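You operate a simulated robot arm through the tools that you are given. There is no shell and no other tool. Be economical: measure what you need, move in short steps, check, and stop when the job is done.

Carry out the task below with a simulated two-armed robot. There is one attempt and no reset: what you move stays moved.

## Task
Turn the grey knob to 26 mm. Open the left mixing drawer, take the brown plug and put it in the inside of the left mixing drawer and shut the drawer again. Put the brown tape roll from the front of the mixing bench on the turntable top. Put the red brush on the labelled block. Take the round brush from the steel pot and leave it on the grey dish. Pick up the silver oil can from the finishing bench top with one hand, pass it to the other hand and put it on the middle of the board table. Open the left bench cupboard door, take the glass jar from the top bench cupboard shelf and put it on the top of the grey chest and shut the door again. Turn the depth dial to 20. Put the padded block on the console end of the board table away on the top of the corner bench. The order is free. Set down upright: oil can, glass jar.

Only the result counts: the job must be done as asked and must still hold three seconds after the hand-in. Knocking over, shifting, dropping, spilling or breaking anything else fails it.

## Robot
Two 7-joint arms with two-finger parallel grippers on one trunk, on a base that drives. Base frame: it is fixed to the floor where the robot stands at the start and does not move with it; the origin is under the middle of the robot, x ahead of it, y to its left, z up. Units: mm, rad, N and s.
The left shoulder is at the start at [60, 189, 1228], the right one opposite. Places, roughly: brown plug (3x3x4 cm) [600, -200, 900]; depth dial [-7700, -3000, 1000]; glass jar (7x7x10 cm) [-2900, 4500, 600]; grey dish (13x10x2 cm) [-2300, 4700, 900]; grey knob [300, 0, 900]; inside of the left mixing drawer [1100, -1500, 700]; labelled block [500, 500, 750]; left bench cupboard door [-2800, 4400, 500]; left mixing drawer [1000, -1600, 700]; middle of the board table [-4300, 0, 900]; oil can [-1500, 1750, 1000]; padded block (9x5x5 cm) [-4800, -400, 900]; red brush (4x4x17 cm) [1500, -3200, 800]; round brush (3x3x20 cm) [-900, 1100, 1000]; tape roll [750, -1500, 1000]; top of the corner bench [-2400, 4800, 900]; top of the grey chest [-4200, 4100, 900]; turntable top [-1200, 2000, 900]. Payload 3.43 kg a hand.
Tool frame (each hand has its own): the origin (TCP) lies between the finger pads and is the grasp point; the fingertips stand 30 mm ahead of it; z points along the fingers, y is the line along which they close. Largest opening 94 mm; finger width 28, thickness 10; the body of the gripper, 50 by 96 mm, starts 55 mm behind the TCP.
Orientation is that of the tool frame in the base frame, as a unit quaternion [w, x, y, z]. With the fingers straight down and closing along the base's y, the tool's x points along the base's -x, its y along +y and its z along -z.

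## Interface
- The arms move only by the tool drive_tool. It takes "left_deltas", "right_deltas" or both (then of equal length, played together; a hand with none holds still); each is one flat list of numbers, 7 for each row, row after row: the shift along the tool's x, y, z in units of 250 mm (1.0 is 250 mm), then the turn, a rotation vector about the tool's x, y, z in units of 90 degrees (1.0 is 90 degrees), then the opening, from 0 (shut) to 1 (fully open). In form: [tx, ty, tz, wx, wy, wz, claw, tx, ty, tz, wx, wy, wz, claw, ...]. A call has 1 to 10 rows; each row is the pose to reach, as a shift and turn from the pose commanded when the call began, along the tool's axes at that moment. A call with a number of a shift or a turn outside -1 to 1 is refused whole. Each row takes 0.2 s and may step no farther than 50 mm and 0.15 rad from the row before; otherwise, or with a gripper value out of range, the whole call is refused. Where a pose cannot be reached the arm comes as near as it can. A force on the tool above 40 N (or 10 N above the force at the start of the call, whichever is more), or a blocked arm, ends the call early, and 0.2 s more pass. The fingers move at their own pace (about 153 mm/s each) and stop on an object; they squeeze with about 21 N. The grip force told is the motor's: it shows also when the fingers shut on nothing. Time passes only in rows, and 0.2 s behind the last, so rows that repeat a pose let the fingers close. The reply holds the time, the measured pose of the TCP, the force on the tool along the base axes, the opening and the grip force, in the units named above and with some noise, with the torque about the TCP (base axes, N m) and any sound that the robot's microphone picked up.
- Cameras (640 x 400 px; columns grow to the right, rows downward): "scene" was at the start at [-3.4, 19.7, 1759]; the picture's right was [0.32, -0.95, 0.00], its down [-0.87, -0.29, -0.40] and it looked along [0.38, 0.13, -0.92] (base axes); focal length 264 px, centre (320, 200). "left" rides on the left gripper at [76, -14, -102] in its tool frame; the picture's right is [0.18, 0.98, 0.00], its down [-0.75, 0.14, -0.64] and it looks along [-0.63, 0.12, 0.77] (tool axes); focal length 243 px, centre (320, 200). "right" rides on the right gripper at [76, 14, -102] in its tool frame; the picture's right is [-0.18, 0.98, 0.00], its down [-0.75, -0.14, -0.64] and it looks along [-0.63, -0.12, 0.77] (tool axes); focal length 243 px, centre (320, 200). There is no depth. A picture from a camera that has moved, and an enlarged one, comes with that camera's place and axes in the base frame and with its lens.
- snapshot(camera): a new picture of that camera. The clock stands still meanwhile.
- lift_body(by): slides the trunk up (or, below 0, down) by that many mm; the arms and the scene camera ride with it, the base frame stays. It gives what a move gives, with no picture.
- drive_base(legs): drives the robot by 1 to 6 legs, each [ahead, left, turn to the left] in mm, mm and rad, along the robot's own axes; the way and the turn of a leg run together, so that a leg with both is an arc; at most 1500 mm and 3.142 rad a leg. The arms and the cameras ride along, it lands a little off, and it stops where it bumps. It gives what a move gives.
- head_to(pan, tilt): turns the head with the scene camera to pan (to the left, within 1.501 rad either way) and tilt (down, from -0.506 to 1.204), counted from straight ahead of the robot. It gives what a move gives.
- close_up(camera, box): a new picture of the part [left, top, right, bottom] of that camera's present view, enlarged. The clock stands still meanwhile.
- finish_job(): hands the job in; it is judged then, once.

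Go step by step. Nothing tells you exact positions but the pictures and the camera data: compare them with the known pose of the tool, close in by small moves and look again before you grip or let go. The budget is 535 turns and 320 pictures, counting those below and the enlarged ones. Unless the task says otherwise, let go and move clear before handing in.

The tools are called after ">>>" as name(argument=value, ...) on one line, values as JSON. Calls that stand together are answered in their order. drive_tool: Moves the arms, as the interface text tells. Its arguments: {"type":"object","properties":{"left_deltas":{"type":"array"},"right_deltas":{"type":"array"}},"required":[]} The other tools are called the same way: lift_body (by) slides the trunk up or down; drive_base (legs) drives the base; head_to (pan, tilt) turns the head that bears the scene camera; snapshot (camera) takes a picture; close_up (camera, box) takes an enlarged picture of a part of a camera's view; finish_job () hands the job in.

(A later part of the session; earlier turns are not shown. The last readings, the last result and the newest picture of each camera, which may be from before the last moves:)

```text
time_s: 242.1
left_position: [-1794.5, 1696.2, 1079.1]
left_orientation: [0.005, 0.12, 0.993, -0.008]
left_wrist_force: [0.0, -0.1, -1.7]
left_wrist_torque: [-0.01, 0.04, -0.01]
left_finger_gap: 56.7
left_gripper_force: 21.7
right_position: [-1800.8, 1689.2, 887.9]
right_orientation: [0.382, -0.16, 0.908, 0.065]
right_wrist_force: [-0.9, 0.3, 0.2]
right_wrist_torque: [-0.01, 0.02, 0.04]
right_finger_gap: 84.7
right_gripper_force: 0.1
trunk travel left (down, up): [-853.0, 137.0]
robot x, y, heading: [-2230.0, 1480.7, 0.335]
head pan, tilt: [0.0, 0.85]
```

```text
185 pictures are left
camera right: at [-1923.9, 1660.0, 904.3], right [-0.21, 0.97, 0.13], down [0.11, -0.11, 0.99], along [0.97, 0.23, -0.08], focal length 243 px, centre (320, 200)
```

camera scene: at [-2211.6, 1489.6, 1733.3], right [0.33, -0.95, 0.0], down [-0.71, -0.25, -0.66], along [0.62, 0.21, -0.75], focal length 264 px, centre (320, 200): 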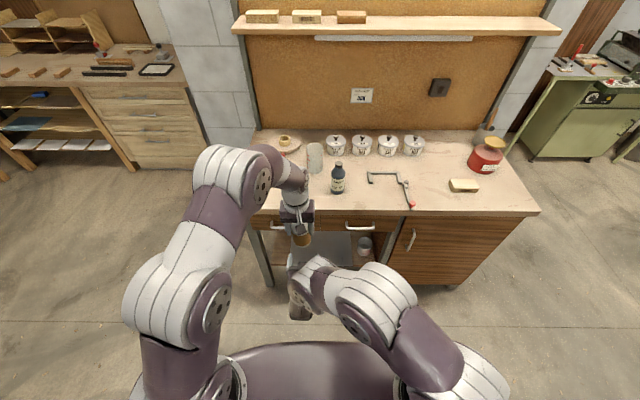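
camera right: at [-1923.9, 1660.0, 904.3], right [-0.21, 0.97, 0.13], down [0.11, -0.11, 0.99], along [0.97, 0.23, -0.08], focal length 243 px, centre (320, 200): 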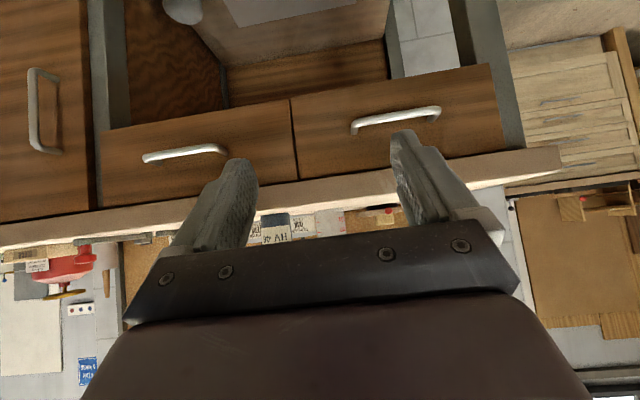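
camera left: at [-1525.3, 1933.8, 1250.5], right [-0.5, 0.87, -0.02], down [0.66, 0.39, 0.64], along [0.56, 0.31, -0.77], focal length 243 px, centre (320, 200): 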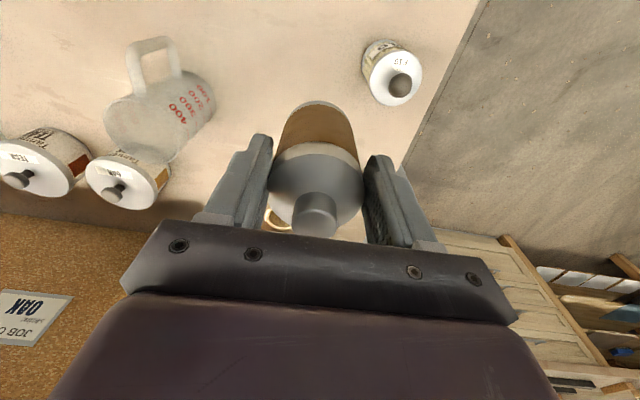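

>>> drive_tool(right_deltas=[-0.09, 0.004, -0.097, 0, 0, 0, 0.9, -0.18, 0.008, -0.194, 0, 0, 0, 0.9, -0.27, 0.012, -0.29, 0, 0, 0, 0.9])

>>> snapshot(camera="right")

>>> close_up(camera="scene", box=[220, 150, 380, 330])

```text
time_s: 242.8
left_position: [-1794.8, 1696.0, 1079.2]
left_orientation: [0.008, 0.119, 0.993, -0.008]
left_wrist_force: [9.8, -4.1, 2.5]
left_wrist_torque: [-0.26, -0.05, 0.32]
left_finger_gap: 57.2
left_gripper_force: 21.1
right_position: [-1809.1, 1688.5, 985.2]
right_orientation: [0.382, -0.161, 0.908, 0.065]
right_wrist_force: [-9.1, 4.1, -5.4]
right_wrist_torque: [-0.2, -0.77, -0.19]
right_finger_gap: 84.8
right_gripper_force: 0.2
trunk travel left (down, up): [-853.0, 137.0]
robot x, y, heading: [-2229.0, 1482.1, 0.34]
head pan, tilt: [0.0, 0.85]
```

```text
184 pictures are left
camera right: at [-1933.3, 1657.4, 1000.9], right [-0.22, 0.97, 0.13], down [0.11, -0.1, 0.99], along [0.97, 0.23, -0.09], focal length 243 px, centre (320, 200)
```

right: 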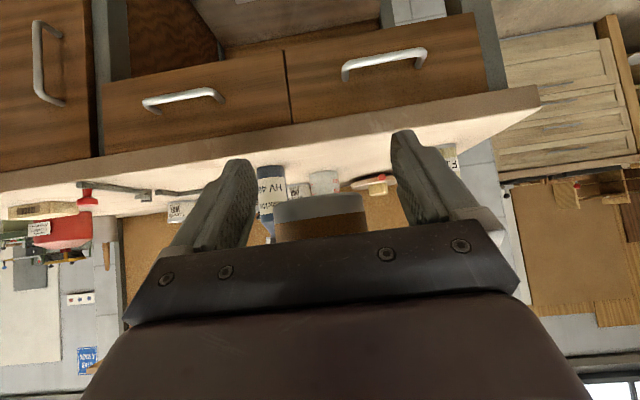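

```text
2.22 times, centred on (300, 240) of scene
camera zoom: at [-2212.2, 1487.9, 1733.2], right [0.33, -0.95, 0.0], down [-0.71, -0.25, -0.66], along [0.62, 0.22, -0.75], focal length 586 px, centre (364, 111)
```

zoom: 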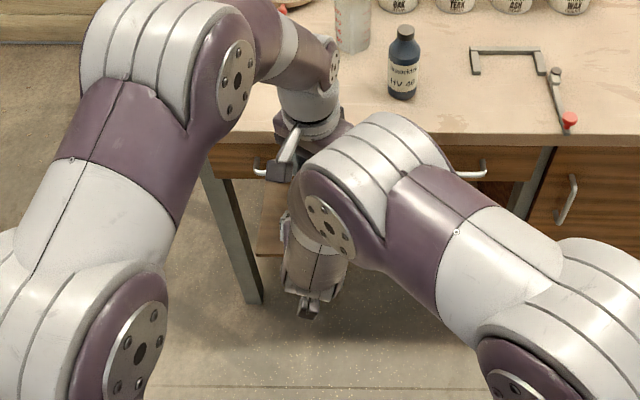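

There is a light contact (~10 N) between the arms. I lower the right hand again and shift the handover place to the right, where the right arm is straighter.

>>> drive_tool(right_deltas=[0.09, 0, 0.097, 0, 0, 0, 0.9, 0.18, 0, 0.194, 0, 0, 0, 0.9, 0.27, 0, 0.29, 0, 0, 0, 0.9])

>>> drive_tool(left_deltas=[0.02, -0.14, 0, 0, 0, 0, 0.45, 0.05, -0.28, 0, 0, 0, 0, 0.45, 0.09, -0.42, 0, 0, 0, 0, 0.45, 0.14, -0.56, 0, 0, 0, 0, 0.45], right_deltas=[0, -0.17, 0, 0, 0, 0, 0.9, 0, -0.34, 0, 0, 0, 0, 0.9, 0, -0.51, 0, 0, 0, 0, 0.9, 0, -0.68, 0, 0, 0, 0, 0.9])

>>> snapshot(camera="scene")

```text
time_s: 243.7
left_position: [-1795.1, 1697.4, 1079.1]
left_orientation: [0.004, 0.119, 0.993, -0.01]
left_wrist_force: [0.8, 0.0, -2.3]
left_wrist_torque: [0.01, 0.06, -0.01]
left_finger_gap: 56.9
left_gripper_force: 21.4
right_position: [-1801.5, 1693.5, 884.4]
right_orientation: [0.382, -0.161, 0.907, 0.067]
right_wrist_force: [0.2, 0.5, -0.5]
right_wrist_torque: [-0.04, 0.01, 0.0]
right_finger_gap: 84.7
right_gripper_force: 0.1
trunk travel left (down, up): [-853.0, 137.0]
robot x, y, heading: [-2231.8, 1481.0, 0.33]
head pan, tilt: [0.0, 0.85]
```

```text
time_s: 244.7
left_position: [-1858.9, 1568.1, 1080.6]
left_orientation: [0.005, 0.119, 0.993, -0.008]
left_wrist_force: [12.9, 13.1, -6.2]
left_wrist_torque: [-1.23, 1.39, 0.54]
left_finger_gap: 56.9
left_gripper_force: 20.6
right_position: [-1745.5, 1532.2, 888.4]
right_orientation: [0.382, -0.16, 0.908, 0.068]
right_wrist_force: [0.2, 0.7, 0.6]
right_wrist_torque: [0.01, 0.01, 0.01]
right_finger_gap: 84.7
right_gripper_force: 0.0
trunk travel left (down, up): [-853.0, 137.0]
robot x, y, heading: [-2232.1, 1480.5, 0.333]
head pan, tilt: [0.0, 0.85]
```

```text
182 pictures are left
camera scene: at [-2211.6, 1483.9, 1733.3], right [0.33, -0.95, 0.0], down [-0.71, -0.24, -0.66], along [0.62, 0.22, -0.75], focal length 264 px, centre (320, 200)
```

scene: 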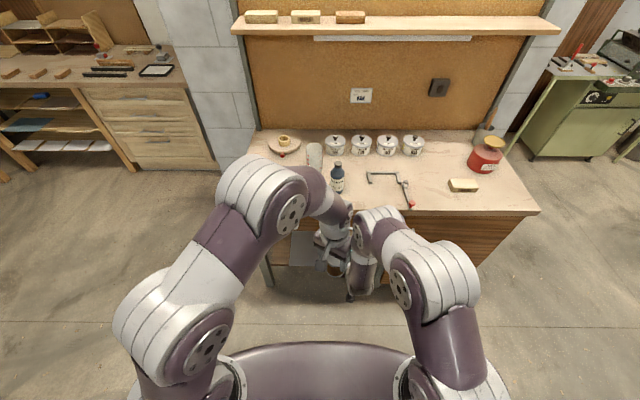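

The right elbow crowds the left hand in this arrangement. I separate them: the right hand will instead come in from the right side, pointing left, while the left gripper's camera turns to the left.

>>> drive_tool(left_deltas=[-0.03, 0.14, 0, 0, 0, 0, 0.45, -0.06, 0.28, 0, 0, 0, 0, 0.45, -0.095, 0.42, 0, 0, 0, 0, 0.45, -0.127, 0.562, 0, 0, 0, 0, 0.45], right_deltas=[0, -0.17, 0, 0, 0, 0, 0.9, 0, -0.34, 0, 0, 0, 0, 0.9, 0, -0.51, 0, 0, 0, 0, 0.9, 0, -0.68, 0, 0, 0, 0, 0.9])

>>> drive_tool(left_deltas=[0, 0, 0, 0, 0, 0.09, 0.45, 0, 0, 0, 0, 0, 0.18, 0.45, 0, 0, 0, 0, 0, 0.27, 0.45, 0, 0, 0, 0, 0, 0.36, 0.45, 0, 0, 0, 0, 0, 0.45, 0.45, 0, 0, 0, 0, 0, 0.54, 0.45, 0, 0, 0, 0, 0, 0.63, 0.45])

```text
time_s: 245.7
left_position: [-1795.6, 1695.1, 1077.9]
left_orientation: [0.003, 0.119, 0.993, -0.008]
left_wrist_force: [-0.4, 0.1, -3.3]
left_wrist_torque: [0.01, 0.02, -0.03]
left_finger_gap: 57.1
left_gripper_force: 20.9
right_position: [-1686.2, 1374.0, 888.6]
right_orientation: [0.381, -0.16, 0.908, 0.066]
right_wrist_force: [0.6, -0.4, -0.1]
right_wrist_torque: [-0.04, 0.0, 0.04]
right_finger_gap: 84.2
right_gripper_force: 0.0
trunk travel left (down, up): [-853.0, 137.0]
robot x, y, heading: [-2227.4, 1478.8, 0.333]
head pan, tilt: [0.0, 0.85]
```

```text
time_s: 247.2
left_position: [-1798.2, 1697.8, 1078.8]
left_orientation: [0.007, 0.577, 0.817, -0.005]
left_wrist_force: [-0.1, -0.9, -3.3]
left_wrist_torque: [0.05, 0.02, 0.01]
left_finger_gap: 57.1
left_gripper_force: 21.2
right_position: [-1686.4, 1373.7, 889.7]
right_orientation: [0.383, -0.16, 0.908, 0.065]
right_wrist_force: [0.0, 0.1, -0.1]
right_wrist_torque: [0.0, 0.01, -0.06]
right_finger_gap: 84.8
right_gripper_force: 0.0
trunk travel left (down, up): [-853.0, 137.0]
robot x, y, heading: [-2231.1, 1484.5, 0.342]
head pan, tilt: [0.0, 0.85]
```

>>> drive_tool(right_deltas=[0, 0, 0, -0.064, 0, -0.063, 0.9, 0, 0, 0, -0.129, 0, -0.126, 0.9, 0, 0, 0, -0.193, 0, -0.189, 0.9, 0, 0, 0, -0.257, 0, -0.252, 0.9, 0, 0, 0, -0.322, 0, -0.315, 0.9, 0, 0, 0, -0.386, 0, -0.378, 0.9, 0, 0, 0, -0.45, 0, -0.441, 0.9, 0, 0, 0, -0.514, 0, -0.504, 0.9, 0, 0, 0, -0.579, 0, -0.567, 0.9, 0, 0, 0, -0.643, 0, -0.63, 0.9])

>>> snapshot(camera="scene")

```text
time_s: 249.4
left_position: [-1797.0, 1698.4, 1079.1]
left_orientation: [0.008, 0.576, 0.817, -0.005]
left_wrist_force: [0.4, 0.8, -2.0]
left_wrist_torque: [0.03, 0.04, 0.03]
left_finger_gap: 57.2
left_gripper_force: 20.6
right_position: [-1686.0, 1374.6, 890.0]
right_orientation: [-0.246, 0.712, -0.586, -0.298]
right_wrist_force: [0.2, 0.1, 0.2]
right_wrist_torque: [-0.02, 0.0, -0.01]
right_finger_gap: 84.5
right_gripper_force: 0.1
trunk travel left (down, up): [-853.0, 137.0]
robot x, y, heading: [-2232.6, 1480.9, 0.332]
head pan, tilt: [0.0, 0.85]
```

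```text
181 pictures are left
camera scene: at [-2210.9, 1488.3, 1733.3], right [0.33, -0.95, 0.0], down [-0.71, -0.25, -0.66], along [0.62, 0.22, -0.75], focal length 264 px, centre (320, 200)
```

scene: 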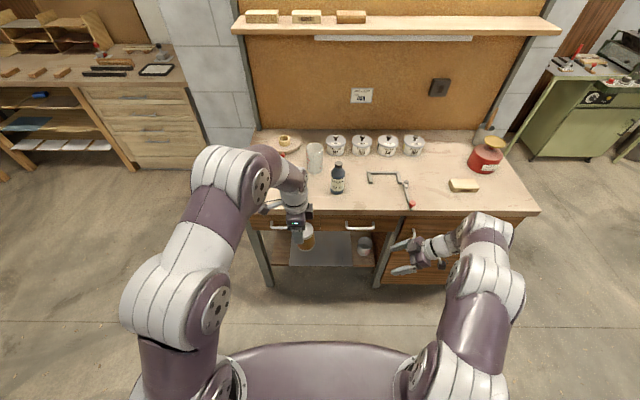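

The right hand now points left with the 46° pitch, far from the left arm. I bring it level with the can's lower half, 120 mm away.

>>> drive_tool(right_deltas=[-0.16, 0.032, 0.035, 0, 0, 0, 0.85, -0.32, 0.064, 0.07, 0, 0, 0, 0.85, -0.48, 0.096, 0.105, 0, 0, 0, 0.85, -0.64, 0.127, 0.139, 0, 0, 0, 0.85, -0.8, 0.16, 0.174, 0, 0, 0, 0.85, -0.956, 0.19, 0.208, 0, 0, 0, 0.85])

>>> snapshot(camera="right")

>>> snapshot(camera="scene")

```text
time_s: 250.8
left_position: [-1797.9, 1699.3, 1080.0]
left_orientation: [0.009, 0.576, 0.817, -0.007]
left_wrist_force: [-0.1, 0.4, -2.2]
left_wrist_torque: [0.04, 0.04, 0.0]
left_finger_gap: 56.9
left_gripper_force: 21.2
right_position: [-1773.8, 1569.1, 1024.9]
right_orientation: [-0.247, 0.712, -0.586, -0.297]
right_wrist_force: [-0.9, 0.3, 0.3]
right_wrist_torque: [0.0, 0.0, -0.01]
right_finger_gap: 80.1
right_gripper_force: 0.1
trunk travel left (down, up): [-853.0, 137.0]
robot x, y, heading: [-2230.7, 1481.6, 0.333]
head pan, tilt: [0.0, 0.85]
```

```text
180 pictures are left
camera right: at [-1763.4, 1441.7, 1042.2], right [-0.99, -0.06, 0.13], down [0.12, 0.1, 0.99], along [-0.07, 0.99, -0.09], focal length 243 px, centre (320, 200)
```

right: 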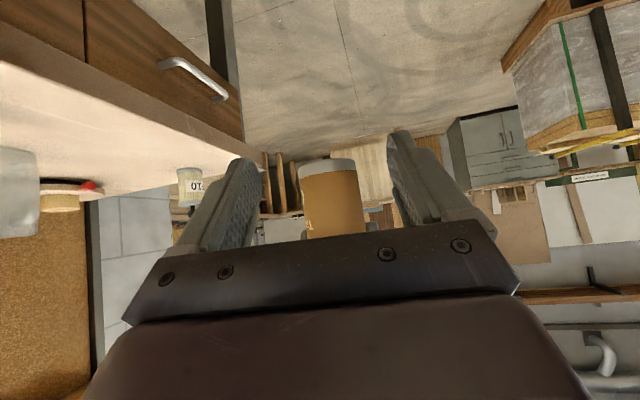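

```text
179 pictures are left
camera scene: at [-2212.6, 1489.5, 1733.3], right [0.33, -0.95, 0.0], down [-0.71, -0.25, -0.66], along [0.62, 0.21, -0.75], focal length 264 px, centre (320, 200)
```

scene: 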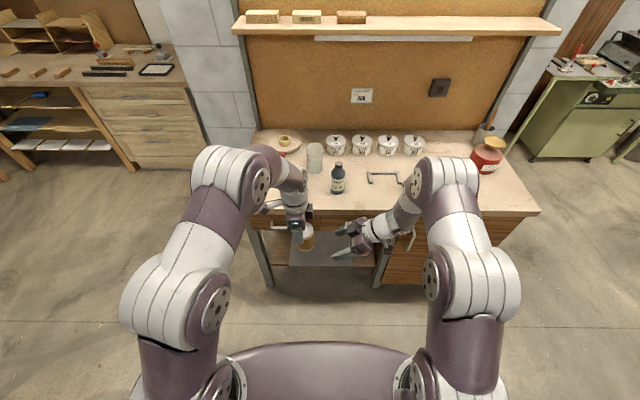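

The can stands right between the right fingers' line. I advance around its lower half.

>>> drive_tool(right_deltas=[-0.1, 0, 0.102, 0, 0, 0, 0.85, -0.2, 0, 0.204, 0, 0, 0, 0.85, -0.29, 0, 0.295, 0, 0, 0, 0.85, -0.328, 0, 0.334, 0, 0, 0, 0.85])

>>> snapshot(camera="right")

```text
time_s: 251.8
left_position: [-1796.3, 1699.1, 1079.0]
left_orientation: [0.007, 0.576, 0.817, -0.006]
left_wrist_force: [-0.8, 0.0, -2.7]
left_wrist_torque: [0.06, 0.0, 0.01]
left_finger_gap: 57.0
left_gripper_force: 20.9
right_position: [-1794.6, 1683.0, 1022.3]
right_orientation: [-0.246, 0.713, -0.586, -0.297]
right_wrist_force: [-0.2, -0.3, -0.5]
right_wrist_torque: [-0.02, 0.01, -0.01]
right_finger_gap: 79.7
right_gripper_force: 0.1
trunk travel left (down, up): [-853.0, 137.0]
robot x, y, heading: [-2230.4, 1482.3, 0.33]
head pan, tilt: [0.0, 0.85]
```

```text
178 pictures are left
camera right: at [-1783.9, 1555.6, 1039.7], right [-0.99, -0.06, 0.13], down [0.12, 0.1, 0.99], along [-0.07, 0.99, -0.09], focal length 243 px, centre (320, 200)
```

right: 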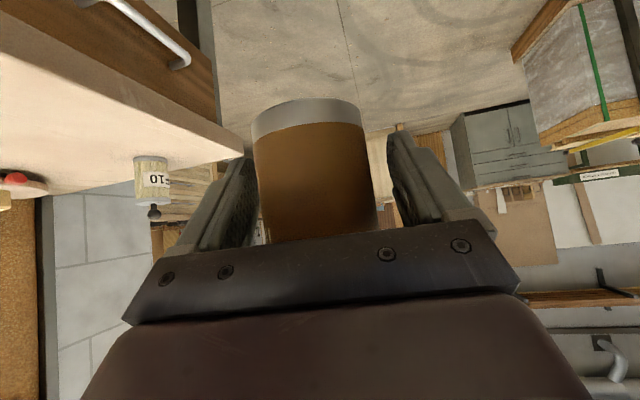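

No contact, the can is between the fingers. I close the right hand while the left still holds.

>>> drive_tool(right_deltas=[0, 0.008, 0, 0, 0, 0, 0.65, 0, 0.008, 0, 0, 0, 0, 0.45, 0, 0.008, 0, 0, 0, 0, 0.45, 0, 0.008, 0, 0, 0, 0, 0.45])

```text
time_s: 253.0
left_position: [-1799.3, 1698.0, 1077.0]
left_orientation: [0.004, 0.576, 0.817, -0.008]
left_wrist_force: [-2.5, -2.7, 1.1]
left_wrist_torque: [-0.14, -0.25, -0.13]
left_finger_gap: 56.8
left_gripper_force: 21.3
right_position: [-1795.4, 1680.8, 1023.2]
right_orientation: [-0.248, 0.71, -0.588, -0.296]
right_wrist_force: [3.1, 2.2, -0.4]
right_wrist_torque: [-0.02, 0.34, 0.05]
right_finger_gap: 61.8
right_gripper_force: 20.6
trunk travel left (down, up): [-853.0, 137.0]
robot x, y, heading: [-2232.5, 1485.0, 0.327]
head pan, tilt: [0.0, 0.85]
stopped in row 4 (left hand): the force on the tool passed its limit at 40 N (the readings are from after the stop); the commanded pose is now the measured one
```

Both hands hold the can. Now the left opens and rises.

>>> drive_tool(left_deltas=[0, 0, 0, 0, 0, 0, 0.75, 0, 0, 0, 0, 0, 0, 0.8, 0, 0, -0.08, 0, 0, 0, 0.8, 0, 0, -0.2, 0, 0, 0, 0.8, 0, 0, -0.36, 0, 0, 0, 0.8, 0, 0, -0.52, 0, 0, 0, 0.8])

>>> snapshot(camera="right")

>>> snapshot(camera="scene")

```text
time_s: 254.4
left_position: [-1803.4, 1699.0, 1205.2]
left_orientation: [0.001, 0.576, 0.817, -0.01]
left_wrist_force: [-1.2, 0.7, -1.4]
left_wrist_torque: [-0.01, -0.05, -0.02]
left_finger_gap: 75.3
left_gripper_force: 0.0
right_position: [-1794.1, 1681.8, 1024.1]
right_orientation: [-0.248, 0.711, -0.588, -0.296]
right_wrist_force: [-0.1, -0.5, 0.1]
right_wrist_torque: [-0.01, 0.01, 0.01]
right_finger_gap: 61.8
right_gripper_force: 21.0
trunk travel left (down, up): [-853.0, 137.0]
robot x, y, heading: [-2229.1, 1481.9, 0.335]
head pan, tilt: [0.0, 0.85]
```

```text
177 pictures are left
camera right: at [-1784.0, 1554.0, 1040.3], right [-0.99, -0.06, 0.13], down [0.12, 0.1, 0.99], along [-0.07, 0.99, -0.09], focal length 243 px, centre (320, 200)
```

right: 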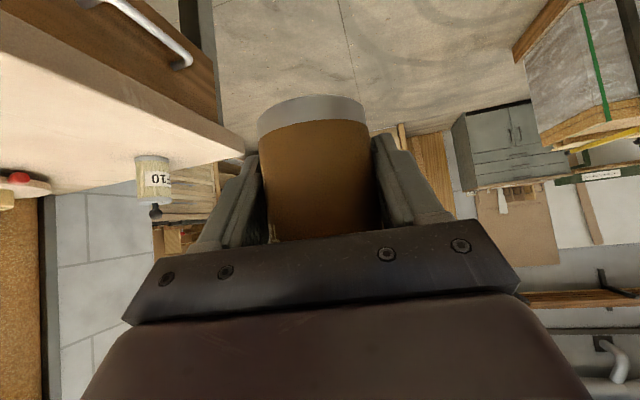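

```text
176 pictures are left
camera scene: at [-2210.1, 1488.4, 1733.5], right [0.33, -0.95, 0.0], down [-0.71, -0.25, -0.66], along [0.62, 0.22, -0.75], focal length 264 px, centre (320, 200)
```

scene: 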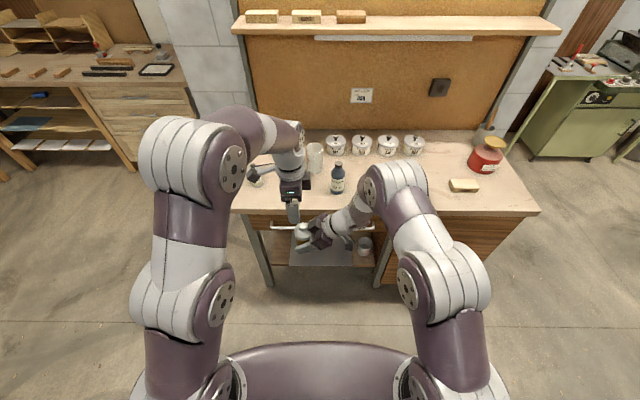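

Handover done: the right hand holds the can. I move the right hand aside and drive along the bench to the steel pot with the round brush.

>>> drive_tool(right_deltas=[0.12, 0, -0.122, 0, 0, 0, 0.45, 0.24, 0, -0.244, 0, 0, 0, 0.45, 0.36, 0, -0.366, 0, 0, 0, 0.45, 0.48, 0, -0.488, 0, 0, 0, 0.45, 0.6, 0, -0.61, 0, 0, 0, 0.45, 0.72, 0, -0.732, 0, 0, 0, 0.45])

>>> drive_base(legs=[[0, -1058, 0], [250, 0, 0]])

>>> head_to(pan=0.1, tilt=0.7)

>>> snapshot(camera="scene")

```text
time_s: 255.8
left_position: [-1803.3, 1697.0, 1207.4]
left_orientation: [0.004, 0.577, 0.817, -0.008]
left_wrist_force: [-0.2, -0.7, -0.7]
left_wrist_torque: [0.02, -0.01, 0.0]
left_finger_gap: 75.2
left_gripper_force: 0.0
right_position: [-1747.0, 1426.1, 1024.6]
right_orientation: [-0.248, 0.711, -0.588, -0.297]
right_wrist_force: [1.0, -0.1, -0.1]
right_wrist_torque: [0.01, -0.01, 0.0]
right_finger_gap: 61.7
right_gripper_force: 21.6
trunk travel left (down, up): [-853.0, 137.0]
robot x, y, heading: [-2231.8, 1483.3, 0.336]
head pan, tilt: [0.0, 0.85]
```

```text
time_s: 262.6
left_position: [-1226.2, 806.9, 1207.8]
left_orientation: [0.006, 0.57, 0.821, -0.007]
left_wrist_force: [0.0, -0.4, 0.3]
left_wrist_torque: [0.01, 0.0, -0.01]
left_finger_gap: 75.2
left_gripper_force: 0.0
right_position: [-1165.6, 537.2, 1025.1]
right_orientation: [-0.246, 0.716, -0.582, -0.298]
right_wrist_force: [0.0, -0.5, -2.8]
right_wrist_torque: [0.03, -0.02, -0.03]
right_finger_gap: 61.6
right_gripper_force: 21.1
trunk travel left (down, up): [-853.0, 137.0]
robot x, y, heading: [-1648.2, 585.0, 0.344]
head pan, tilt: [0.0, 0.85]
```

```text
time_s: 263.3
left_position: [-1223.9, 807.7, 1207.0]
left_orientation: [0.006, 0.571, 0.821, -0.008]
left_wrist_force: [-0.2, -0.2, -0.2]
left_wrist_torque: [-0.02, -0.01, -0.03]
left_finger_gap: 75.5
left_gripper_force: 0.0
right_position: [-1165.2, 537.4, 1024.7]
right_orientation: [-0.245, 0.716, -0.582, -0.298]
right_wrist_force: [0.5, 0.3, -3.2]
right_wrist_torque: [0.01, -0.01, 0.01]
right_finger_gap: 61.7
right_gripper_force: 21.2
trunk travel left (down, up): [-853.0, 137.0]
robot x, y, heading: [-1648.5, 586.6, 0.339]
head pan, tilt: [0.099, 0.7]
```

```text
175 pictures are left
camera scene: at [-1626.5, 600.6, 1745.5], right [0.43, -0.9, 0.0], down [-0.58, -0.28, -0.76], along [0.69, 0.33, -0.65], focal length 264 px, centre (320, 200)
```

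scene: 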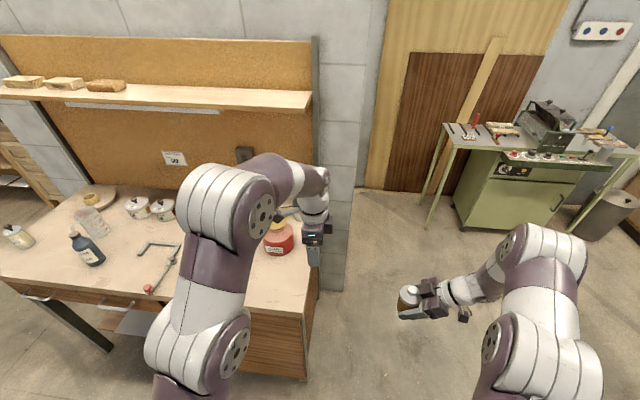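

>>> drive_tool(left_deltas=[0, 0, 0, 0, 0, -0.095, 0.6, 0, 0, 0, 0, 0, -0.19, 0.6, 0, 0, 0, 0, 0, -0.285, 0.6, 0, 0, 0, 0, 0, -0.38, 0.6, 0, 0, 0, 0, 0, -0.475, 0.6, 0, 0, 0, 0, 0, -0.57, 0.6, 0, 0, 0, 0, 0, -0.665, 0.6, 0, 0, 0, 0, 0, -0.76, 0.6, 0, 0, 0, 0, 0, -0.855, 0.6, 0, 0, 0, 0, 0, -0.95, 0.6])

>>> drive_tool(left_deltas=[0, 0.14, 0, 0, 0, 0, 0.6, 0, 0.28, 0, 0, 0, 0, 0.6, 0, 0.42, 0, 0, 0, 0, 0.6, 0, 0.53, 0, 0, 0, 0, 0.6])

>>> snapshot(camera="left")

>>> snapshot(camera="scene")

```text
time_s: 265.5
left_position: [-1225.0, 806.6, 1205.7]
left_orientation: [-0.001, -0.141, 0.99, -0.009]
left_wrist_force: [0.3, -0.1, 0.2]
left_wrist_torque: [-0.02, 0.01, -0.03]
left_finger_gap: 56.7
left_gripper_force: 0.1
right_position: [-1165.2, 537.5, 1024.3]
right_orientation: [-0.245, 0.715, -0.583, -0.298]
right_wrist_force: [0.3, -0.1, -2.2]
right_wrist_torque: [-0.02, 0.01, 0.0]
right_finger_gap: 61.7
right_gripper_force: 21.2
trunk travel left (down, up): [-853.0, 137.0]
robot x, y, heading: [-1650.6, 583.2, 0.347]
head pan, tilt: [0.099, 0.7]
```

```text
time_s: 266.5
left_position: [-1264.3, 934.7, 1203.7]
left_orientation: [-0.001, -0.139, 0.99, -0.009]
left_wrist_force: [0.5, -1.0, 0.5]
left_wrist_torque: [0.01, 0.01, 0.03]
left_finger_gap: 56.6
left_gripper_force: 0.0
right_position: [-1165.8, 538.1, 1023.8]
right_orientation: [-0.246, 0.715, -0.582, -0.298]
right_wrist_force: [0.0, -0.4, -3.2]
right_wrist_torque: [-0.03, -0.03, 0.04]
right_finger_gap: 61.5
right_gripper_force: 21.4
trunk travel left (down, up): [-853.0, 137.0]
robot x, y, heading: [-1647.1, 585.3, 0.349]
head pan, tilt: [0.099, 0.7]
```

```text
174 pictures are left
camera left: at [-1333.5, 901.7, 1308.3], right [-0.45, 0.89, -0.02], down [0.69, 0.35, 0.64], along [0.57, 0.27, -0.77], focal length 243 px, centre (320, 200)
```

left: 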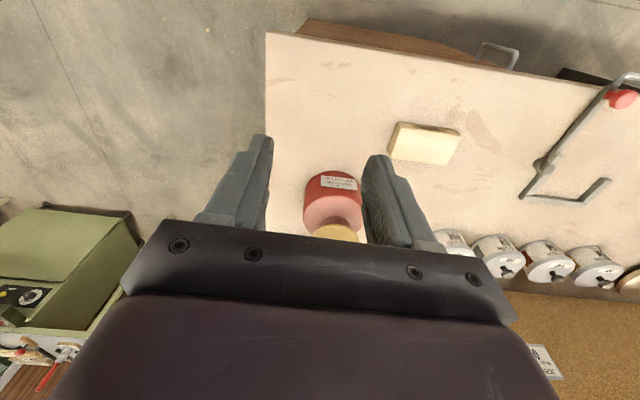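

```text
173 pictures are left
camera scene: at [-1628.0, 601.6, 1745.5], right [0.43, -0.9, 0.0], down [-0.58, -0.28, -0.76], along [0.69, 0.33, -0.64], focal length 264 px, centre (320, 200)
```

scene: 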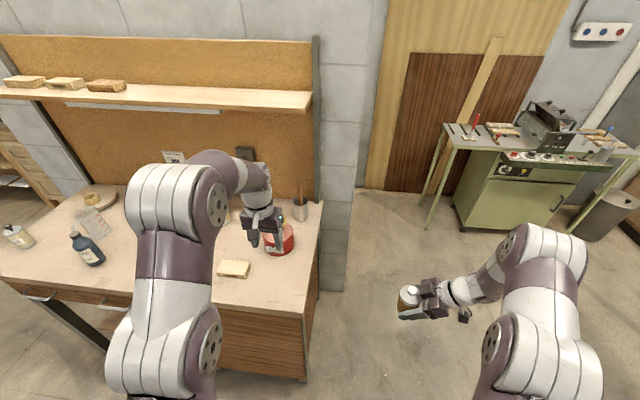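

>>> close_up(camera="scene", box=[250, 150, 350, 270])

```text
3.33 times, centred on (300, 210) of scene
camera zoom: at [-1628.0, 601.6, 1745.5], right [0.43, -0.9, 0.0], down [-0.58, -0.28, -0.76], along [0.69, 0.33, -0.64], focal length 878 px, centre (387, 167)
```

zoom: 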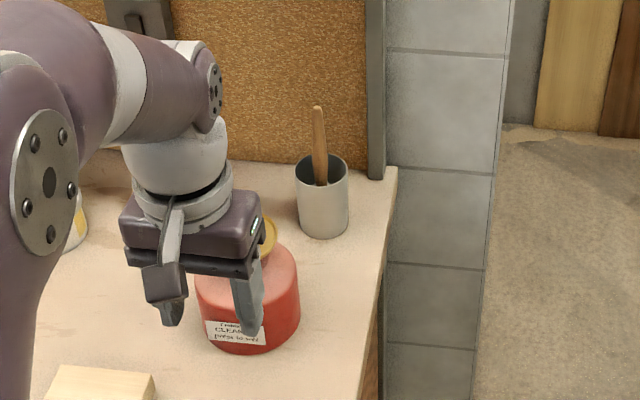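

The steel pot stands at about [-854, 1067], the brush handle rising to z ≈ 1080. I pitch the left hand forward and drive up.

>>> drive_tool(left_deltas=[0, 0, 0, 0, -0.083, 0, 0.6, 0, 0, 0, 0, -0.166, 0, 0.6, 0, 0, 0, 0, -0.25, 0, 0.6, 0, 0, 0, 0, -0.333, 0, 0.6, 0, 0, 0, 0, -0.416, 0, 0.6, 0, 0, 0, 0, -0.51, 0, 0.6])

>>> drive_base(legs=[[190, -15, -0.01]])

>>> snapshot(camera="left")

>>> snapshot(camera="scene")

```text
time_s: 267.9
left_position: [-1262.0, 929.9, 1205.2]
left_orientation: [0.357, -0.129, 0.925, 0.032]
left_wrist_force: [-0.4, -0.2, 0.2]
left_wrist_torque: [0.0, 0.04, -0.03]
left_finger_gap: 56.4
left_gripper_force: 0.2
left hand out of reach, approached as far as the arm can: row 6
right_position: [-1167.1, 537.5, 1025.4]
right_orientation: [-0.246, 0.716, -0.582, -0.298]
right_wrist_force: [-1.4, -0.5, -2.3]
right_wrist_torque: [0.01, 0.0, 0.01]
right_finger_gap: 61.8
right_gripper_force: 20.9
trunk travel left (down, up): [-853.0, 137.0]
robot x, y, heading: [-1648.3, 587.2, 0.346]
head pan, tilt: [0.099, 0.7]
```

```text
time_s: 269.5
left_position: [-1071.2, 976.7, 1205.3]
left_orientation: [0.357, -0.125, 0.925, 0.03]
left_wrist_force: [0.2, 0.2, 0.1]
left_wrist_torque: [-0.03, 0.02, 0.01]
left_finger_gap: 56.5
left_gripper_force: 0.1
right_position: [-979.6, 583.3, 1025.1]
right_orientation: [-0.247, 0.712, -0.586, -0.297]
right_wrist_force: [0.5, -0.2, -1.9]
right_wrist_torque: [0.01, -0.03, -0.02]
right_finger_gap: 61.4
right_gripper_force: 21.5
trunk travel left (down, up): [-853.0, 137.0]
robot x, y, heading: [-1461.1, 636.7, 0.339]
head pan, tilt: [0.099, 0.7]
```

```text
171 pictures are left
camera left: at [-1189.1, 932.6, 1232.1], right [-0.38, 0.91, -0.16], down [0.08, 0.2, 0.98], along [0.92, 0.36, -0.15], focal length 243 px, centre (320, 200)
```

left: 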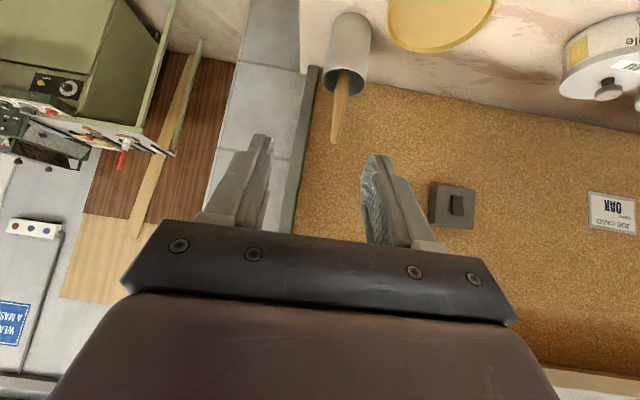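

```text
170 pictures are left
camera scene: at [-1441.1, 651.2, 1745.6], right [0.42, -0.91, 0.0], down [-0.58, -0.27, -0.77], along [0.69, 0.32, -0.64], focal length 264 px, centre (320, 200)
```

scene: 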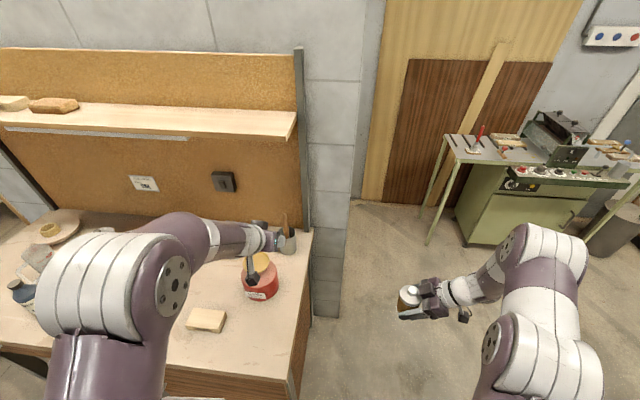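

The handle is upright at about [-855, 1075], tip at z ≈ 1079. I move to a pre-grasp 80 mm back along the tool axis.

>>> drive_tool(left_deltas=[-0.05, 0.037, 0.147, 0, 0, 0, 0.6, -0.1, 0.074, 0.294, 0, 0, 0, 0.6, -0.152, 0.111, 0.441, 0, 0, 0, 0.6, -0.203, 0.148, 0.588, 0, 0, 0, 0.6, -0.254, 0.185, 0.736, 0, 0, 0, 0.6])

>>> snapshot(camera="left")

```text
time_s: 270.7
left_position: [-914.6, 1062.5, 1105.0]
left_orientation: [0.356, -0.124, 0.926, 0.029]
left_wrist_force: [-0.3, 0.7, -0.2]
left_wrist_torque: [-0.01, 0.01, 0.01]
left_finger_gap: 56.4
left_gripper_force: 0.1
right_position: [-975.2, 585.6, 1024.7]
right_orientation: [-0.246, 0.713, -0.586, -0.297]
right_wrist_force: [0.3, -0.1, -2.1]
right_wrist_torque: [-0.05, 0.05, 0.04]
right_finger_gap: 61.5
right_gripper_force: 21.1
trunk travel left (down, up): [-853.0, 137.0]
robot x, y, heading: [-1462.3, 636.1, 0.339]
head pan, tilt: [0.099, 0.7]
```

```text
169 pictures are left
camera left: at [-1032.2, 1018.1, 1132.0], right [-0.38, 0.91, -0.16], down [0.09, 0.2, 0.98], along [0.92, 0.36, -0.16], focal length 243 px, centre (320, 200)
```

left: 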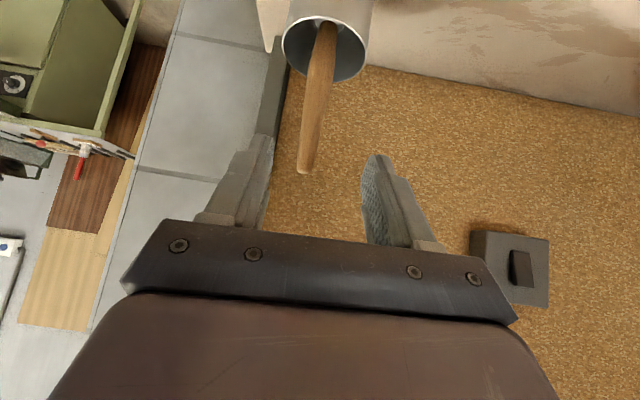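

>>> drive_tool(left_deltas=[0, -0.01, 0.1, 0, 0, 0, 0.6, 0, -0.014, 0.2, 0, 0, 0, 0.6, 0, -0.014, 0.3, 0, 0, 0, 0.6])

>>> snapshot(camera="left")

```text
time_s: 271.5
left_position: [-867.6, 1068.0, 1051.8]
left_orientation: [0.357, -0.124, 0.926, 0.029]
left_wrist_force: [0.6, -0.7, -0.5]
left_wrist_torque: [0.0, 0.0, -0.01]
left_finger_gap: 56.0
left_gripper_force: 0.0
right_position: [-978.4, 585.9, 1024.3]
right_orientation: [-0.247, 0.712, -0.586, -0.296]
right_wrist_force: [0.3, 0.3, -2.6]
right_wrist_torque: [-0.03, -0.02, 0.01]
right_finger_gap: 62.0
right_gripper_force: 21.3
trunk travel left (down, up): [-853.0, 137.0]
robot x, y, heading: [-1462.5, 632.8, 0.337]
head pan, tilt: [0.099, 0.7]
```

```text
168 pictures are left
camera left: at [-984.7, 1024.1, 1077.7], right [-0.38, 0.91, -0.16], down [0.08, 0.2, 0.98], along [0.92, 0.36, -0.15], focal length 243 px, centre (320, 200)
```

left: 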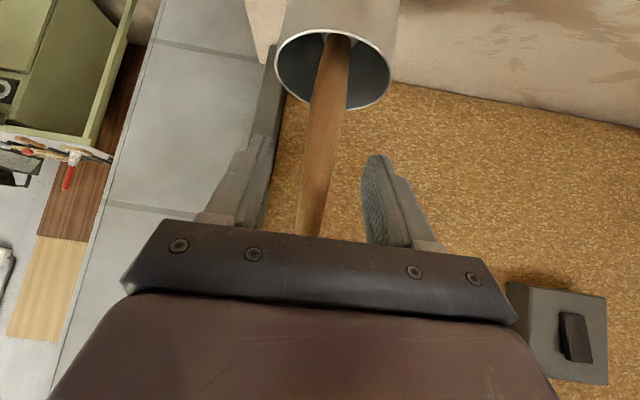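

>>> drive_tool(left_deltas=[0, 0, 0, 0, 0, 0, 0.3, 0, 0, 0, 0, 0, 0, 0.05, 0, 0, 0, 0, 0, 0, 0.05, 0, 0, 0, 0, 0, 0, 0.05])

>>> snapshot(camera="left")

```text
time_s: 272.5
left_position: [-866.7, 1068.6, 1051.2]
left_orientation: [0.356, -0.125, 0.925, 0.03]
left_wrist_force: [-0.4, 0.1, 1.2]
left_wrist_torque: [0.14, -0.03, 0.03]
left_finger_gap: 18.0
left_gripper_force: 21.7
right_position: [-977.6, 584.4, 1024.6]
right_orientation: [-0.247, 0.712, -0.587, -0.297]
right_wrist_force: [0.7, 1.0, -3.9]
right_wrist_torque: [0.05, 0.02, -0.02]
right_finger_gap: 61.7
right_gripper_force: 20.5
trunk travel left (down, up): [-853.0, 137.0]
robot x, y, heading: [-1459.8, 635.8, 0.336]
head pan, tilt: [0.099, 0.7]
```

```text
167 pictures are left
camera left: at [-985.3, 1023.9, 1078.0], right [-0.38, 0.91, -0.16], down [0.08, 0.2, 0.98], along [0.92, 0.36, -0.15], focal length 243 px, centre (320, 200)
```

left: 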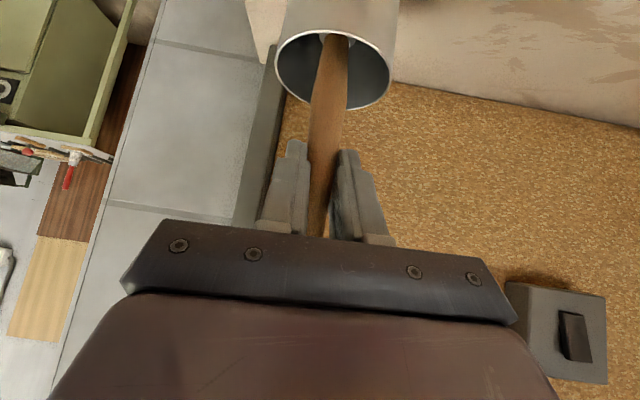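

Gripped (18 mm). I lift straight up with the trunk, then a bit with the arm.

>>> lift_body(by=135)

>>> drive_tool(left_deltas=[-0.05, 0, -0.055, 0, 0, 0, 0.05, -0.1, 0, -0.11, 0, 0, 0, 0.05])

>>> snapshot(camera="left")

>>> snapshot(camera="scene")

```text
time_s: 274.1
left_position: [-867.4, 1067.7, 1185.8]
left_orientation: [0.357, -0.124, 0.925, 0.029]
left_wrist_force: [0.6, 0.1, -1.6]
left_wrist_torque: [0.01, 0.03, 0.02]
left_finger_gap: 17.9
left_gripper_force: 20.6
right_position: [-977.0, 584.7, 1160.5]
right_orientation: [-0.246, 0.713, -0.586, -0.296]
right_wrist_force: [-1.0, -0.4, -3.0]
right_wrist_torque: [0.02, -0.03, -0.01]
right_finger_gap: 61.7
right_gripper_force: 21.0
trunk travel left (down, up): [-988.0, 2.0]
robot x, y, heading: [-1457.7, 636.3, 0.335]
head pan, tilt: [0.099, 0.7]
```

```text
time_s: 274.7
left_position: [-868.2, 1069.1, 1226.4]
left_orientation: [0.356, -0.125, 0.926, 0.03]
left_wrist_force: [-0.4, 0.1, -0.1]
left_wrist_torque: [-0.03, -0.02, 0.0]
left_finger_gap: 17.9
left_gripper_force: 21.0
right_position: [-978.1, 584.4, 1160.6]
right_orientation: [-0.246, 0.713, -0.586, -0.296]
right_wrist_force: [-0.7, 0.5, -2.4]
right_wrist_torque: [-0.02, -0.01, 0.01]
right_finger_gap: 61.7
right_gripper_force: 21.5
trunk travel left (down, up): [-988.0, 2.0]
robot x, y, heading: [-1458.9, 639.1, 0.34]
head pan, tilt: [0.099, 0.7]
```

```text
166 pictures are left
camera left: at [-985.9, 1025.2, 1252.0], right [-0.38, 0.91, -0.16], down [0.09, 0.2, 0.98], along [0.92, 0.36, -0.15], focal length 243 px, centre (320, 200)
```

left: 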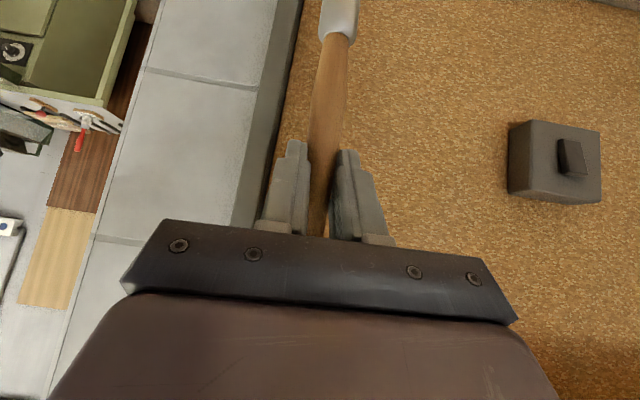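

```text
165 pictures are left
camera scene: at [-1439.5, 651.3, 1880.5], right [0.42, -0.91, 0.0], down [-0.58, -0.27, -0.77], along [0.69, 0.32, -0.64], focal length 264 px, centre (320, 200)
```

scene: 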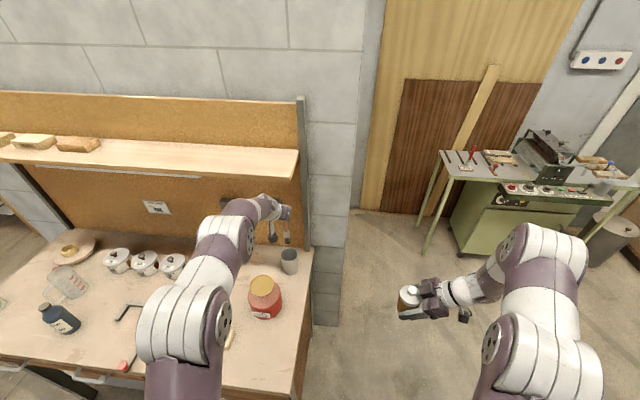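

The round brush is out of the pot. I back away and turn toward the board table (behind-left), then look.

>>> drive_base(legs=[[-600, 0, 0], [0, 0, 2.2]])

>>> head_to(pan=0.5, tilt=0.35)

>>> snapshot(camera="scene")

```text
time_s: 283.3
left_position: [-2716.7, 687.7, 1224.8]
left_orientation: [-0.141, 0.875, -0.327, -0.328]
left_wrist_force: [0.8, -0.4, -0.9]
left_wrist_torque: [0.01, -0.01, -0.02]
left_finger_gap: 17.8
left_gripper_force: 21.0
right_position: [-2251.9, 865.3, 1160.0]
right_orientation: [0.146, 0.852, 0.352, -0.358]
right_wrist_force: [-0.8, 0.0, -2.3]
right_wrist_torque: [-0.04, 0.02, 0.01]
right_finger_gap: 61.5
right_gripper_force: 21.3
trunk travel left (down, up): [-988.0, 2.0]
robot x, y, heading: [-2027.6, 432.3, 2.497]
head pan, tilt: [0.099, 0.7]
```

```text
time_s: 284.1
left_position: [-2716.2, 688.1, 1225.0]
left_orientation: [-0.142, 0.875, -0.327, -0.328]
left_wrist_force: [-0.2, 0.4, 0.0]
left_wrist_torque: [0.01, 0.02, 0.02]
left_finger_gap: 17.3
left_gripper_force: 20.8
right_position: [-2252.0, 865.3, 1159.7]
right_orientation: [0.146, 0.852, 0.353, -0.358]
right_wrist_force: [0.2, 1.1, -3.0]
right_wrist_torque: [0.03, 0.03, -0.01]
right_finger_gap: 61.9
right_gripper_force: 20.4
trunk travel left (down, up): [-988.0, 2.0]
robot x, y, heading: [-2025.6, 434.8, 2.498]
head pan, tilt: [0.499, 0.351]
```

```text
164 pictures are left
camera scene: at [-2070.4, 414.3, 1911.9], right [0.15, 0.99, 0.0], down [0.34, -0.05, -0.94], along [-0.93, 0.14, -0.34], focal length 264 px, centre (320, 200)
```

scene: 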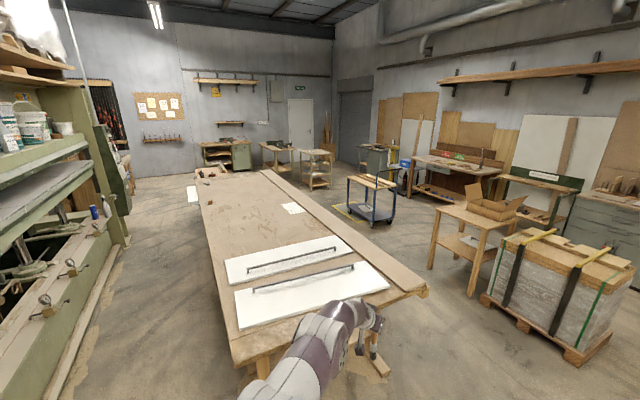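

This is the board table. I enlarge it to find its middle, its console end and the padded block.

>>> close_up(camera="scene", box=[170, 150, 330, 250])

>>> close_up(camera="scene", box=[340, 90, 640, 260])

```text
4.00 times, centred on (250, 200) of scene
camera zoom: at [-2070.4, 414.3, 1911.9], right [0.15, 0.99, 0.0], down [0.34, -0.05, -0.94], along [-0.93, 0.14, -0.34], focal length 1054 px, centre (600, 200)
```

zoom: 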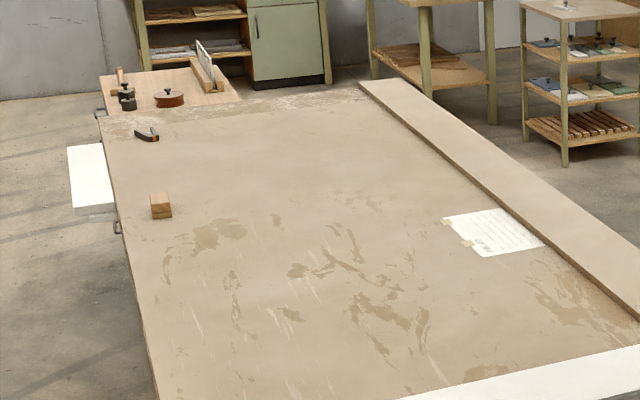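

```text
2.13 times, centred on (490, 175) of scene
camera zoom: at [-2070.4, 414.3, 1911.9], right [0.15, 0.99, 0.0], down [0.34, -0.05, -0.94], along [-0.93, 0.14, -0.34], focal length 562 px, centre (-43, 253)
```

zoom: 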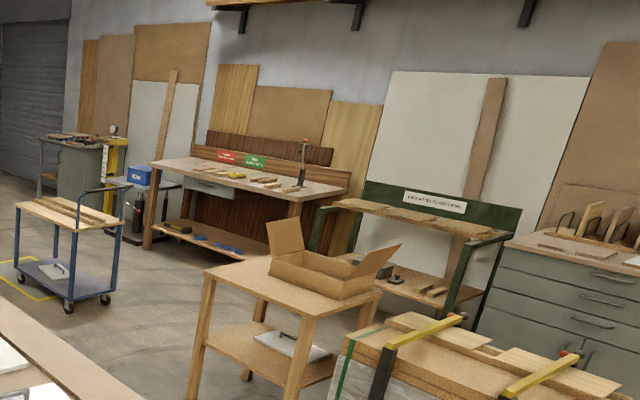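

The tan block at about [-4948, -393] on the near-left edge must be the padded block. I drive into the aisle on the table's left side, facing the table.

>>> drive_base(legs=[[0, 0, -0.592], [-330, 0, 0], [0, 1400, 0], [0, 1000, 0]])

>>> head_to(pan=0.3, tilt=0.5)

>>> snapshot(camera="scene")

```text
time_s: 299.4
left_position: [-4621.7, -74.1, 1225.4]
left_orientation: [-0.232, 0.739, -0.571, -0.272]
left_wrist_force: [0.2, 0.2, -0.3]
left_wrist_torque: [0.0, -0.05, 0.0]
left_finger_gap: 17.3
left_gripper_force: 20.9
right_position: [-4135.7, -191.2, 1159.0]
right_orientation: [0.033, 0.919, 0.085, -0.384]
right_wrist_force: [0.1, -0.9, -2.6]
right_wrist_torque: [-0.02, -0.02, 0.02]
right_finger_gap: 61.6
right_gripper_force: 21.3
trunk travel left (down, up): [-988.0, 2.0]
robot x, y, heading: [-4193.6, -674.2, 1.896]
head pan, tilt: [0.499, 0.351]
```

```text
time_s: 300.1
left_position: [-4620.7, -75.7, 1226.4]
left_orientation: [-0.231, 0.74, -0.57, -0.271]
left_wrist_force: [-1.0, -0.6, -0.7]
left_wrist_torque: [-0.04, 0.01, -0.03]
left_finger_gap: 17.5
left_gripper_force: 21.2
right_position: [-4137.9, -191.6, 1160.9]
right_orientation: [0.034, 0.919, 0.085, -0.385]
right_wrist_force: [-0.6, 0.5, -2.8]
right_wrist_torque: [-0.01, -0.04, 0.0]
right_finger_gap: 61.8
right_gripper_force: 21.4
trunk travel left (down, up): [-988.0, 2.0]
robot x, y, heading: [-4193.9, -672.6, 1.899]
head pan, tilt: [0.3, 0.499]
```

```text
161 pictures are left
camera scene: at [-4226.9, -654.9, 1898.3], right [0.81, 0.59, 0.0], down [0.28, -0.39, -0.88], along [-0.52, 0.71, -0.48], focal length 264 px, centre (320, 200)
```

scene: 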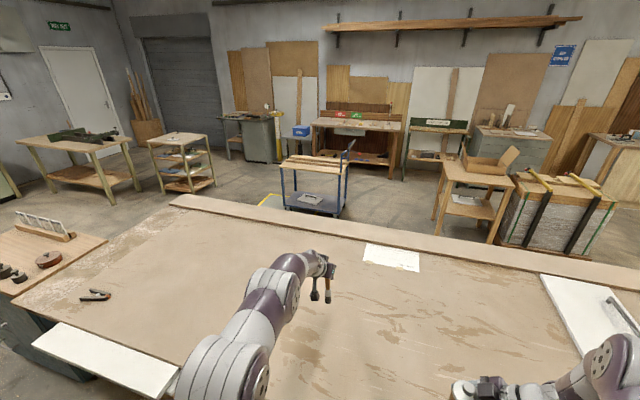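

The table spans (in wall axes) u −5820…−2740, v −1154…−2190. I turn the right hand to point forward for a long reach toward the table's middle.

>>> drive_tool(right_deltas=[0, 0, 0, 0.064, 0, 0.063, 0.45, 0, 0, 0, 0.129, 0, 0.126, 0.45, 0, 0, 0, 0.193, 0, 0.189, 0.45, 0, 0, 0, 0.257, 0, 0.252, 0.45, 0, 0, 0, 0.322, 0, 0.315, 0.45, 0, 0, 0, 0.386, 0, 0.378, 0.45, 0, 0, 0, 0.45, 0, 0.441, 0.45, 0, 0, 0, 0.514, 0, 0.504, 0.45, 0, 0, 0, 0.579, 0, 0.567, 0.45, 0, 0, 0, 0.643, 0, 0.63, 0.45])

>>> drive_base(legs=[[0, 120, 0], [150, 0, 0]])

>>> head_to(pan=0, tilt=0.7)

>>> snapshot(camera="scene")

>>> snapshot(camera="right")

```text
time_s: 302.3
left_position: [-4622.5, -77.2, 1225.2]
left_orientation: [-0.232, 0.74, -0.57, -0.272]
left_wrist_force: [0.5, -0.5, 0.3]
left_wrist_torque: [-0.02, 0.0, 0.03]
left_finger_gap: 17.4
left_gripper_force: 20.9
right_position: [-4136.8, -192.0, 1160.2]
right_orientation: [-0.228, 0.752, -0.532, -0.317]
right_wrist_force: [0.2, -0.2, -3.0]
right_wrist_torque: [-0.01, -0.01, -0.02]
right_finger_gap: 61.8
right_gripper_force: 20.9
trunk travel left (down, up): [-988.0, 2.0]
robot x, y, heading: [-4191.7, -672.5, 1.9]
head pan, tilt: [0.3, 0.499]
```

```text
time_s: 304.5
left_position: [-4780.5, 27.7, 1226.5]
left_orientation: [-0.233, 0.739, -0.571, -0.271]
left_wrist_force: [-0.4, 0.7, -1.0]
left_wrist_torque: [0.02, 0.03, 0.0]
left_finger_gap: 17.5
left_gripper_force: 21.2
right_position: [-4295.9, -87.9, 1162.2]
right_orientation: [-0.227, 0.752, -0.532, -0.317]
right_wrist_force: [0.1, 0.2, -2.1]
right_wrist_torque: [-0.01, -0.02, 0.02]
right_finger_gap: 61.8
right_gripper_force: 20.8
trunk travel left (down, up): [-988.0, 2.0]
robot x, y, heading: [-4356.6, -568.7, 1.896]
head pan, tilt: [0.3, 0.499]
```

```text
time_s: 305.3
left_position: [-4781.1, 31.3, 1224.6]
left_orientation: [-0.233, 0.739, -0.572, -0.271]
left_wrist_force: [0.4, 0.2, -0.7]
left_wrist_torque: [-0.03, 0.01, -0.02]
left_finger_gap: 17.4
left_gripper_force: 20.8
right_position: [-4297.6, -85.0, 1159.9]
right_orientation: [-0.226, 0.752, -0.533, -0.315]
right_wrist_force: [-0.1, -0.2, -2.4]
right_wrist_torque: [-0.01, 0.0, 0.01]
right_finger_gap: 61.8
right_gripper_force: 20.9
trunk travel left (down, up): [-988.0, 2.0]
robot x, y, heading: [-4357.5, -571.2, 1.898]
head pan, tilt: [0.0, 0.7]
```

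```text
160 pictures are left
camera scene: at [-4361.9, -541.7, 1880.6], right [0.95, 0.32, 0.0], down [0.21, -0.61, -0.76], along [-0.24, 0.72, -0.64], focal length 264 px, centre (320, 200)
```

scene: 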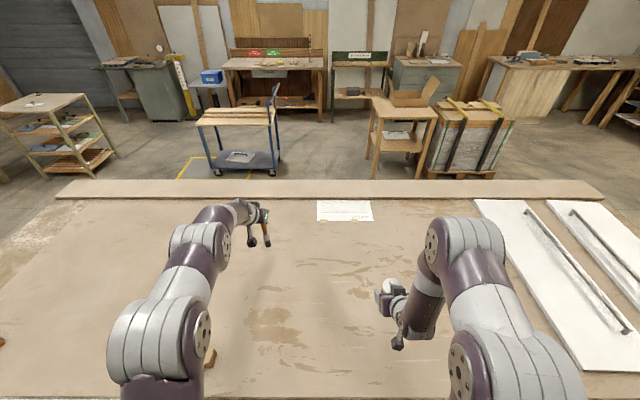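

```text
159 pictures are left
camera right: at [-4268.5, -209.8, 1176.2], right [-0.97, -0.2, 0.13], down [0.11, 0.11, 0.99], along [-0.21, 0.97, -0.08], focal length 243 px, centre (320, 200)
```

right: 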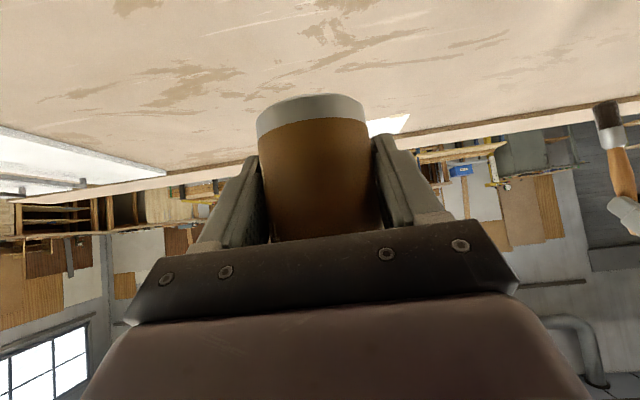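

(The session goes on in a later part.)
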